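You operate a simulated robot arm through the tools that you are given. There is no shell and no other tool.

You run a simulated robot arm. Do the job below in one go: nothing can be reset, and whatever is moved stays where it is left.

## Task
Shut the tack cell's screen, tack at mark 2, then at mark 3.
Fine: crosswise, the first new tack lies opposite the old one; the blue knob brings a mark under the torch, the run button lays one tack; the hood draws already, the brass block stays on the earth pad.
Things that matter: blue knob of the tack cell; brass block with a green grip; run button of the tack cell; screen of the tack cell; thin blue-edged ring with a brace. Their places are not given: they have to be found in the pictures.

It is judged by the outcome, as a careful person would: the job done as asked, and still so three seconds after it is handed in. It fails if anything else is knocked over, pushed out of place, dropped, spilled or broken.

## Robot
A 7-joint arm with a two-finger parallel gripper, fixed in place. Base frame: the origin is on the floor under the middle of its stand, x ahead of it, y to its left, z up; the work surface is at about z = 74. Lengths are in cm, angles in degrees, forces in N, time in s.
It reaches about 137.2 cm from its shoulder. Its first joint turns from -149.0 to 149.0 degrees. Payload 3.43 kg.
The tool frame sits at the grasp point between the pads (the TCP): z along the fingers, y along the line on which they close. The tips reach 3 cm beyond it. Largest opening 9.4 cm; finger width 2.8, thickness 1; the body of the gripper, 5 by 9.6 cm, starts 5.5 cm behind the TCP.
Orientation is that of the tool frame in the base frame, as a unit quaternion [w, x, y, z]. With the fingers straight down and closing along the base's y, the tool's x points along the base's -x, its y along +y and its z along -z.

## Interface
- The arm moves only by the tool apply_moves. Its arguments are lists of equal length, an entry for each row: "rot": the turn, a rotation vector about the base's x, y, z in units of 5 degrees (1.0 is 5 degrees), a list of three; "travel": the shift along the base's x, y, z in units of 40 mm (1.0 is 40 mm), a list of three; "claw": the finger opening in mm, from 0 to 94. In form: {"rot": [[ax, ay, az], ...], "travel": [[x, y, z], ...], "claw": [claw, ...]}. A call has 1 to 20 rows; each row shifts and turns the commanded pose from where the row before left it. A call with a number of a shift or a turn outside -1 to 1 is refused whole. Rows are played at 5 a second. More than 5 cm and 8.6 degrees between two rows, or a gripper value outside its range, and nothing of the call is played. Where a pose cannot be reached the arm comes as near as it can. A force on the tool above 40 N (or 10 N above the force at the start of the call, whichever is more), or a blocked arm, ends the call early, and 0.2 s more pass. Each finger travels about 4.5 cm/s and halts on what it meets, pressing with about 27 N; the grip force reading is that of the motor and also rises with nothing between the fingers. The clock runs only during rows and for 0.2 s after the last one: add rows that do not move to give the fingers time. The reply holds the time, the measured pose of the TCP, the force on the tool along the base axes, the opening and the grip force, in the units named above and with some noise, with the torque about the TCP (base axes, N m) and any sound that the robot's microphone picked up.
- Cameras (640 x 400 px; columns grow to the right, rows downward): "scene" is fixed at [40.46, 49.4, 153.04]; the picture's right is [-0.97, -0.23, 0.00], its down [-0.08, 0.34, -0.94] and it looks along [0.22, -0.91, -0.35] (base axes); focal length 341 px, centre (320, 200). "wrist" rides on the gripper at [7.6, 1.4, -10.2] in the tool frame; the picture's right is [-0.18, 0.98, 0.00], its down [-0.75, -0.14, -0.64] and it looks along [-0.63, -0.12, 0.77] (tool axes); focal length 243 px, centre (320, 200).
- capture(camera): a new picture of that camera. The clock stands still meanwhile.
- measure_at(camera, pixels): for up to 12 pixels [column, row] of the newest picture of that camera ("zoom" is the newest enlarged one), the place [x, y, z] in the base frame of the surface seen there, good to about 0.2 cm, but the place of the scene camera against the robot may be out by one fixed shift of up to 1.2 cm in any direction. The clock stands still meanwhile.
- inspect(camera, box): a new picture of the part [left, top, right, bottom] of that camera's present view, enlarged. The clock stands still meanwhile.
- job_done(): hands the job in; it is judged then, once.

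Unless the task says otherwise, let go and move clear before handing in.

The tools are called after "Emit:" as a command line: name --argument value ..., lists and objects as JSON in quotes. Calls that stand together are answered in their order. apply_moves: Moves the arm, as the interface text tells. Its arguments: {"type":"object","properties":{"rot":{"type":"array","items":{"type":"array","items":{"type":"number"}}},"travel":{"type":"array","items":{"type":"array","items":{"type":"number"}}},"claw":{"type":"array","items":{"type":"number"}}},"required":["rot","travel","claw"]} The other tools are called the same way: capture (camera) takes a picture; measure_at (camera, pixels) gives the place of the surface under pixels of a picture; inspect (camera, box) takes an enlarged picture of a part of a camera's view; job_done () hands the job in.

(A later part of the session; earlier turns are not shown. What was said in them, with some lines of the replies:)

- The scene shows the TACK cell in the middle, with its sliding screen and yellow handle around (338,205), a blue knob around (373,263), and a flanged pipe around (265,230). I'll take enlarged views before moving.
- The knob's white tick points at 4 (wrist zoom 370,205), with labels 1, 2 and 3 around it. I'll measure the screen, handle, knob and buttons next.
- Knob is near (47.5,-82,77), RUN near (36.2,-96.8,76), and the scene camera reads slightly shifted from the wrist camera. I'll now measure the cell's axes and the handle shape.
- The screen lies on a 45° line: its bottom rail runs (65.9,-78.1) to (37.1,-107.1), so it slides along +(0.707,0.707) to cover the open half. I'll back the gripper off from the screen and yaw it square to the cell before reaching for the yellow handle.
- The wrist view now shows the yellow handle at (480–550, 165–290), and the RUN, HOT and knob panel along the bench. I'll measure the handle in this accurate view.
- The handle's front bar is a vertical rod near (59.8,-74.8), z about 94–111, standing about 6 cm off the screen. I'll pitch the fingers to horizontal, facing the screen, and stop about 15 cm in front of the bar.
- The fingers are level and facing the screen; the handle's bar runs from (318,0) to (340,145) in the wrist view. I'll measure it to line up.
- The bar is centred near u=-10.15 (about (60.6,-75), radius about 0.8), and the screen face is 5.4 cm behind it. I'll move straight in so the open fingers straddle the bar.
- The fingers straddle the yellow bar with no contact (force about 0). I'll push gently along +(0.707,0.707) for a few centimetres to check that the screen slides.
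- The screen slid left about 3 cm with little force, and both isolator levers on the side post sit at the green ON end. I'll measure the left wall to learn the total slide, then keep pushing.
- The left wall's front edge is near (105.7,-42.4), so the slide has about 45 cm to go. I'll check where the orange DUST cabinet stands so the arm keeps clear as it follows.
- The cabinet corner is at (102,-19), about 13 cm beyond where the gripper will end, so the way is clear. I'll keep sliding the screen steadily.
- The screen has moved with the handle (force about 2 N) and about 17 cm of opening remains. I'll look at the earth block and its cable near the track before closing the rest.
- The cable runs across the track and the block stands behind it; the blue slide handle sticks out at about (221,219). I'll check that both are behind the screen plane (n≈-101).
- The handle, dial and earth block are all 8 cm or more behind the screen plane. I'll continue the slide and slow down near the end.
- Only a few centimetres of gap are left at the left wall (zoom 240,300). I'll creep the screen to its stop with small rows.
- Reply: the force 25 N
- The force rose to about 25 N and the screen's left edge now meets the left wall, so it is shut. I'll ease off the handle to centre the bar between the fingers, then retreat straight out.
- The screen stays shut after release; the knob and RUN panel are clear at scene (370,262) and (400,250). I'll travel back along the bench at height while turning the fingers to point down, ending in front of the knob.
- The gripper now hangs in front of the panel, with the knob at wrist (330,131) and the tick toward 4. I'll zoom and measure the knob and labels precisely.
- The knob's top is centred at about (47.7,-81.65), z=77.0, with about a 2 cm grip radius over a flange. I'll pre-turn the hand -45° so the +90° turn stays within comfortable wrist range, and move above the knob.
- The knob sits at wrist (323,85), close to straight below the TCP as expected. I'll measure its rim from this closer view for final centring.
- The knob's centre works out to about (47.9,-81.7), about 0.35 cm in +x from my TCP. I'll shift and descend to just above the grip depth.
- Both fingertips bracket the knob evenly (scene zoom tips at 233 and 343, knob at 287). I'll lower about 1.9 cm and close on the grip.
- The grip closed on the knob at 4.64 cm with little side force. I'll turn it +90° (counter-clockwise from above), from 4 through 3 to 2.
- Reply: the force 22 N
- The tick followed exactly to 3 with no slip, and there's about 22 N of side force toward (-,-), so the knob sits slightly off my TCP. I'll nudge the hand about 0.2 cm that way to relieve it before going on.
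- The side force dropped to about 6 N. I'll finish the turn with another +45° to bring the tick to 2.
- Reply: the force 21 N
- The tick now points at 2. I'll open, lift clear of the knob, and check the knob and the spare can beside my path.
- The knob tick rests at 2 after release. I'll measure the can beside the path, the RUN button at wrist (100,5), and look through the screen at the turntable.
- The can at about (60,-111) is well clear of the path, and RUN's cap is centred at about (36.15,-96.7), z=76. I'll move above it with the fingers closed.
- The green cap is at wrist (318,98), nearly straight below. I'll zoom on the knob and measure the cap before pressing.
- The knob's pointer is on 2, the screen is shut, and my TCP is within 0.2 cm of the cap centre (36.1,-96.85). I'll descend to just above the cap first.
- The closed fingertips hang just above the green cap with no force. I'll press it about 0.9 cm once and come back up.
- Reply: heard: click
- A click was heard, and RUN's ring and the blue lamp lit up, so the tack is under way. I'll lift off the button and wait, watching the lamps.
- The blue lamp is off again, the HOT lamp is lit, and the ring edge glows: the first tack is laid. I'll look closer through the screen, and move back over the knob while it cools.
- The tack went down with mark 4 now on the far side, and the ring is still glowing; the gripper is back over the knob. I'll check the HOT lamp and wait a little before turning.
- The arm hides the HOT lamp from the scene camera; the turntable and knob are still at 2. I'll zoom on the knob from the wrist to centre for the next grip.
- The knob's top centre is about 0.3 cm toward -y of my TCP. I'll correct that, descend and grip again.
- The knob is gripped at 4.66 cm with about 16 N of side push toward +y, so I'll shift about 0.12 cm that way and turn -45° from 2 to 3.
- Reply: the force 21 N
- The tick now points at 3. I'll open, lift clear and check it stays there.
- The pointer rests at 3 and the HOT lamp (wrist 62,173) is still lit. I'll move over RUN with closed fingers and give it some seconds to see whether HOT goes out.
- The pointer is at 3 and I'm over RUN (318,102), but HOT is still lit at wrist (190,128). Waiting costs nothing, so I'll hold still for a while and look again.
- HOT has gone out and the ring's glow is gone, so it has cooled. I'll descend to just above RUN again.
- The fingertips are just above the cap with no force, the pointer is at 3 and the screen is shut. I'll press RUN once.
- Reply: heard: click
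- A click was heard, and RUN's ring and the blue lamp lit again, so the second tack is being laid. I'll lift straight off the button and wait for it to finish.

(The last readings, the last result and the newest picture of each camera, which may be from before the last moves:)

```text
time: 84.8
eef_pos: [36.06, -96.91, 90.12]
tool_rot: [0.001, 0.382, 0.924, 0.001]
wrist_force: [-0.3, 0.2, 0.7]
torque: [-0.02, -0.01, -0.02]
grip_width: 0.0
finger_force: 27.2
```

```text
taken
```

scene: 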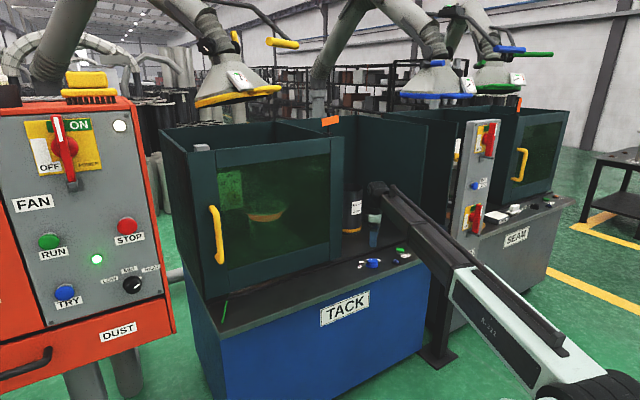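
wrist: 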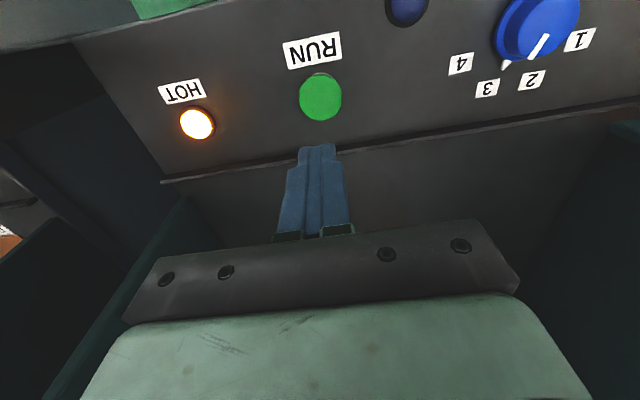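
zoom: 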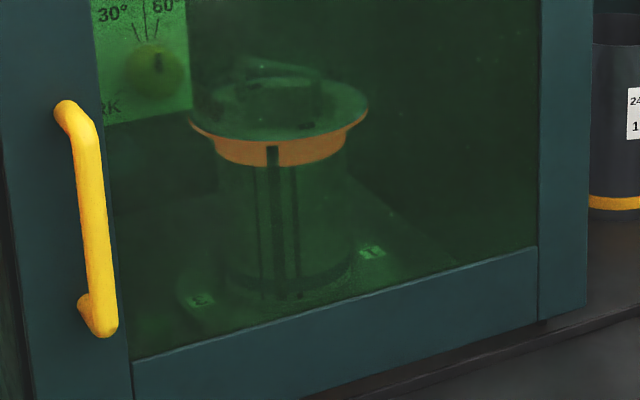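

The blue lamp is off and HOT is lit again: the second tack is laid at mark 3. I'll back the arm clear of the panel and check the whole scene while it cools.

Emit:
apply_moves --rot '[[0, 0, 0], [0, 0, 0], [0, 0, 0], [0, 0, 0], [0, 0, 0], [0, 0, 0], [0, 0, 0], [0, 0, 0], [0, 0, 0], [0, 0, 0], [0, 0, 0], [0, 0, 0], [0, 0, 0], [0, 0, 0], [0, 0, 0], [0, 0, 0], [0, 0, 0], [0, 0, 0], [0, 0, 0], [0, 0, 0]]' --travel '[[0, 0, 0.6], [0, 0, 0.7], [0, 0, 0.7], [0, 0, 0.7], [-0.2, 0.3, 0.5], [-0.2, 0.4, 0.3], [-0.2, 0.4, 0], [-0.2, 0.4, 0], [-0.2, 0.4, 0], [-0.2, 0.4, 0], [0, 0, 0], [0, 0, 0], [0, 0, 0], [0, 0, 0], [0, 0, 0], [0, 0, 0], [0, 0, 0], [0, 0, 0], [0, 0, 0], [0, 0, 0]]' --claw '[10, 20, 30, 40, 50, 60, 60, 60, 60, 60, 60, 60, 60, 60, 60, 60, 60, 60, 60, 60]'

Emit:
apply_moves --rot '[[0, 0, 0], [0, 0, 0], [0, 0, 0], [0, 0, 0], [0, 0, 0], [0, 0, 0], [0, 0, 0], [0, 0, 0], [0, 0, 0], [0, 0, 0], [0, 0, 0], [0, 0, 0], [0, 0, 0], [0, 0, 0], [0, 0, 0], [0, 0, 0], [0, 0, 0], [0, 0, 0], [0, 0, 0], [0, 0, 0]]' --travel '[[0, 0, 0], [0, 0, 0], [0, 0, 0], [0, 0, 0], [0, 0, 0], [0, 0, 0], [0, 0, 0], [0, 0, 0], [0, 0, 0], [0, 0, 0], [0, 0, 0], [0, 0, 0], [0, 0, 0], [0, 0, 0], [0, 0, 0], [0, 0, 0], [0, 0, 0], [0, 0, 0], [0, 0, 0], [0, 0, 0]]' --claw '[60, 60, 60, 60, 60, 60, 60, 60, 60, 60, 60, 60, 60, 60, 60, 60, 60, 60, 60, 60]'

Emit:
capture --camera "scene"

Emit:
inspect --camera "scene" --box '[160, 100, 360, 320]'

Emit:
inspect --camera "scene" --box '[340, 210, 440, 280]'

Emit:
capture --camera "wrist"

```text
time: 89.0
eef_pos: [31.29, -87.76, 104.37]
tool_rot: [0.001, 0.383, 0.924, 0.0]
wrist_force: [0.7, -0.1, -0.4]
torque: [-0.02, -0.03, 0.0]
grip_width: 5.98
finger_force: 0.0
```

```text
time: 93.2
eef_pos: [31.18, -87.69, 104.28]
tool_rot: [0.001, 0.383, 0.924, 0.0]
wrist_force: [0.0, 1.3, -0.2]
torque: [-0.01, 0.03, 0.02]
grip_width: 6.01
finger_force: 0.0
```

```text
taken
```

scene: 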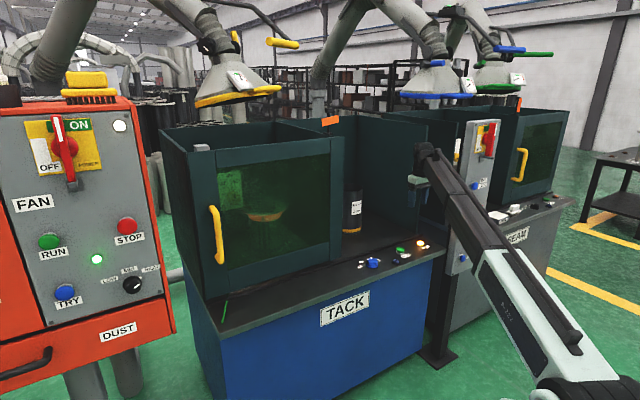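

```text
1.82 times, centred on (260, 210) of scene
```

zoom: 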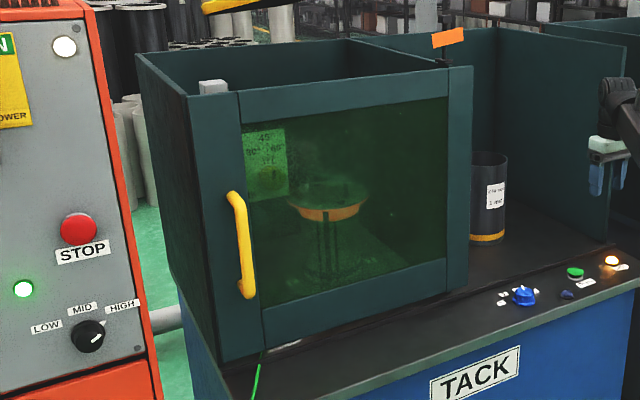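

```text
5.71 times, centred on (390, 245) of scene
```

zoom: 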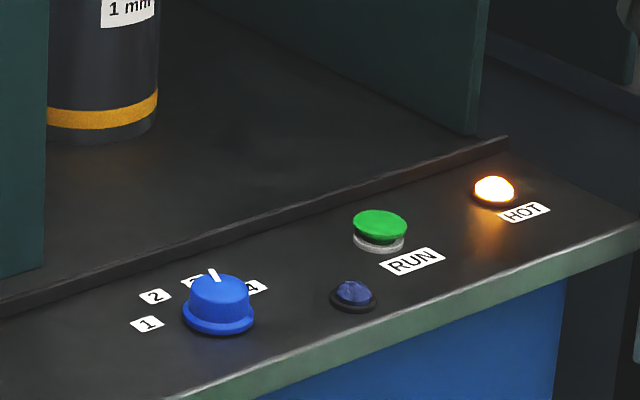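

```text
taken
```

wrist: 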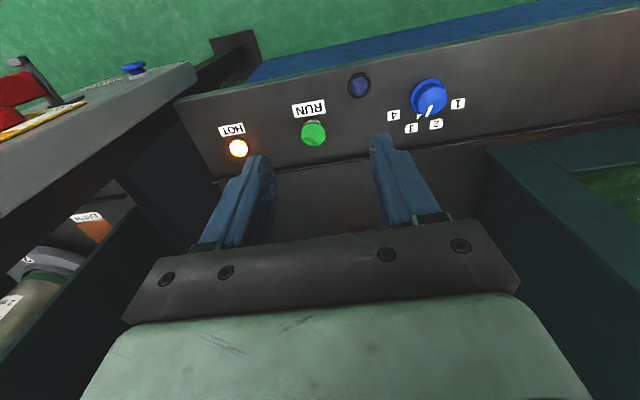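

The screen is shut against the left wall. The knob rests at 3 and both tacks ran in order, 2 then 3, with cooling in between. The can and the rest of the bench are where they were, and the earth block behind the screen was never touched. The gripper is empty and clear at (31,-88,104), so I'm handing the job in.

Emit:
job_done

```text
The job is handed in.
```

The screen is shut and both new tacks are laid: mark 2 first, then mark 3. The job has been handed in.

- **Screen:** it slid across to its stop against the left wall and stayed there after I let go of the handle.
- **Mark 2:** I turned the blue knob from 4 to 2 and pressed RUN once. It clicked, the blue lamp lit, and the ring glowed hot. Mark 4, where the old tack appears to be, was then on the far side from the torch.
- **Mark 3:** I waited for the HOT lamp to go out, turned the knob to 3, and pressed RUN once. It gave the same click and lamps.
- **Left as is:** the HOT lamp was still lit from the second tack when I handed in. The knob is still at 3.
- **Earth block:** I never touched it, but it sits behind the shut screen, so I couldn't see it at the end.

Nothing else I could see had moved, and the arm is clear of the cell with nothing in its grip.
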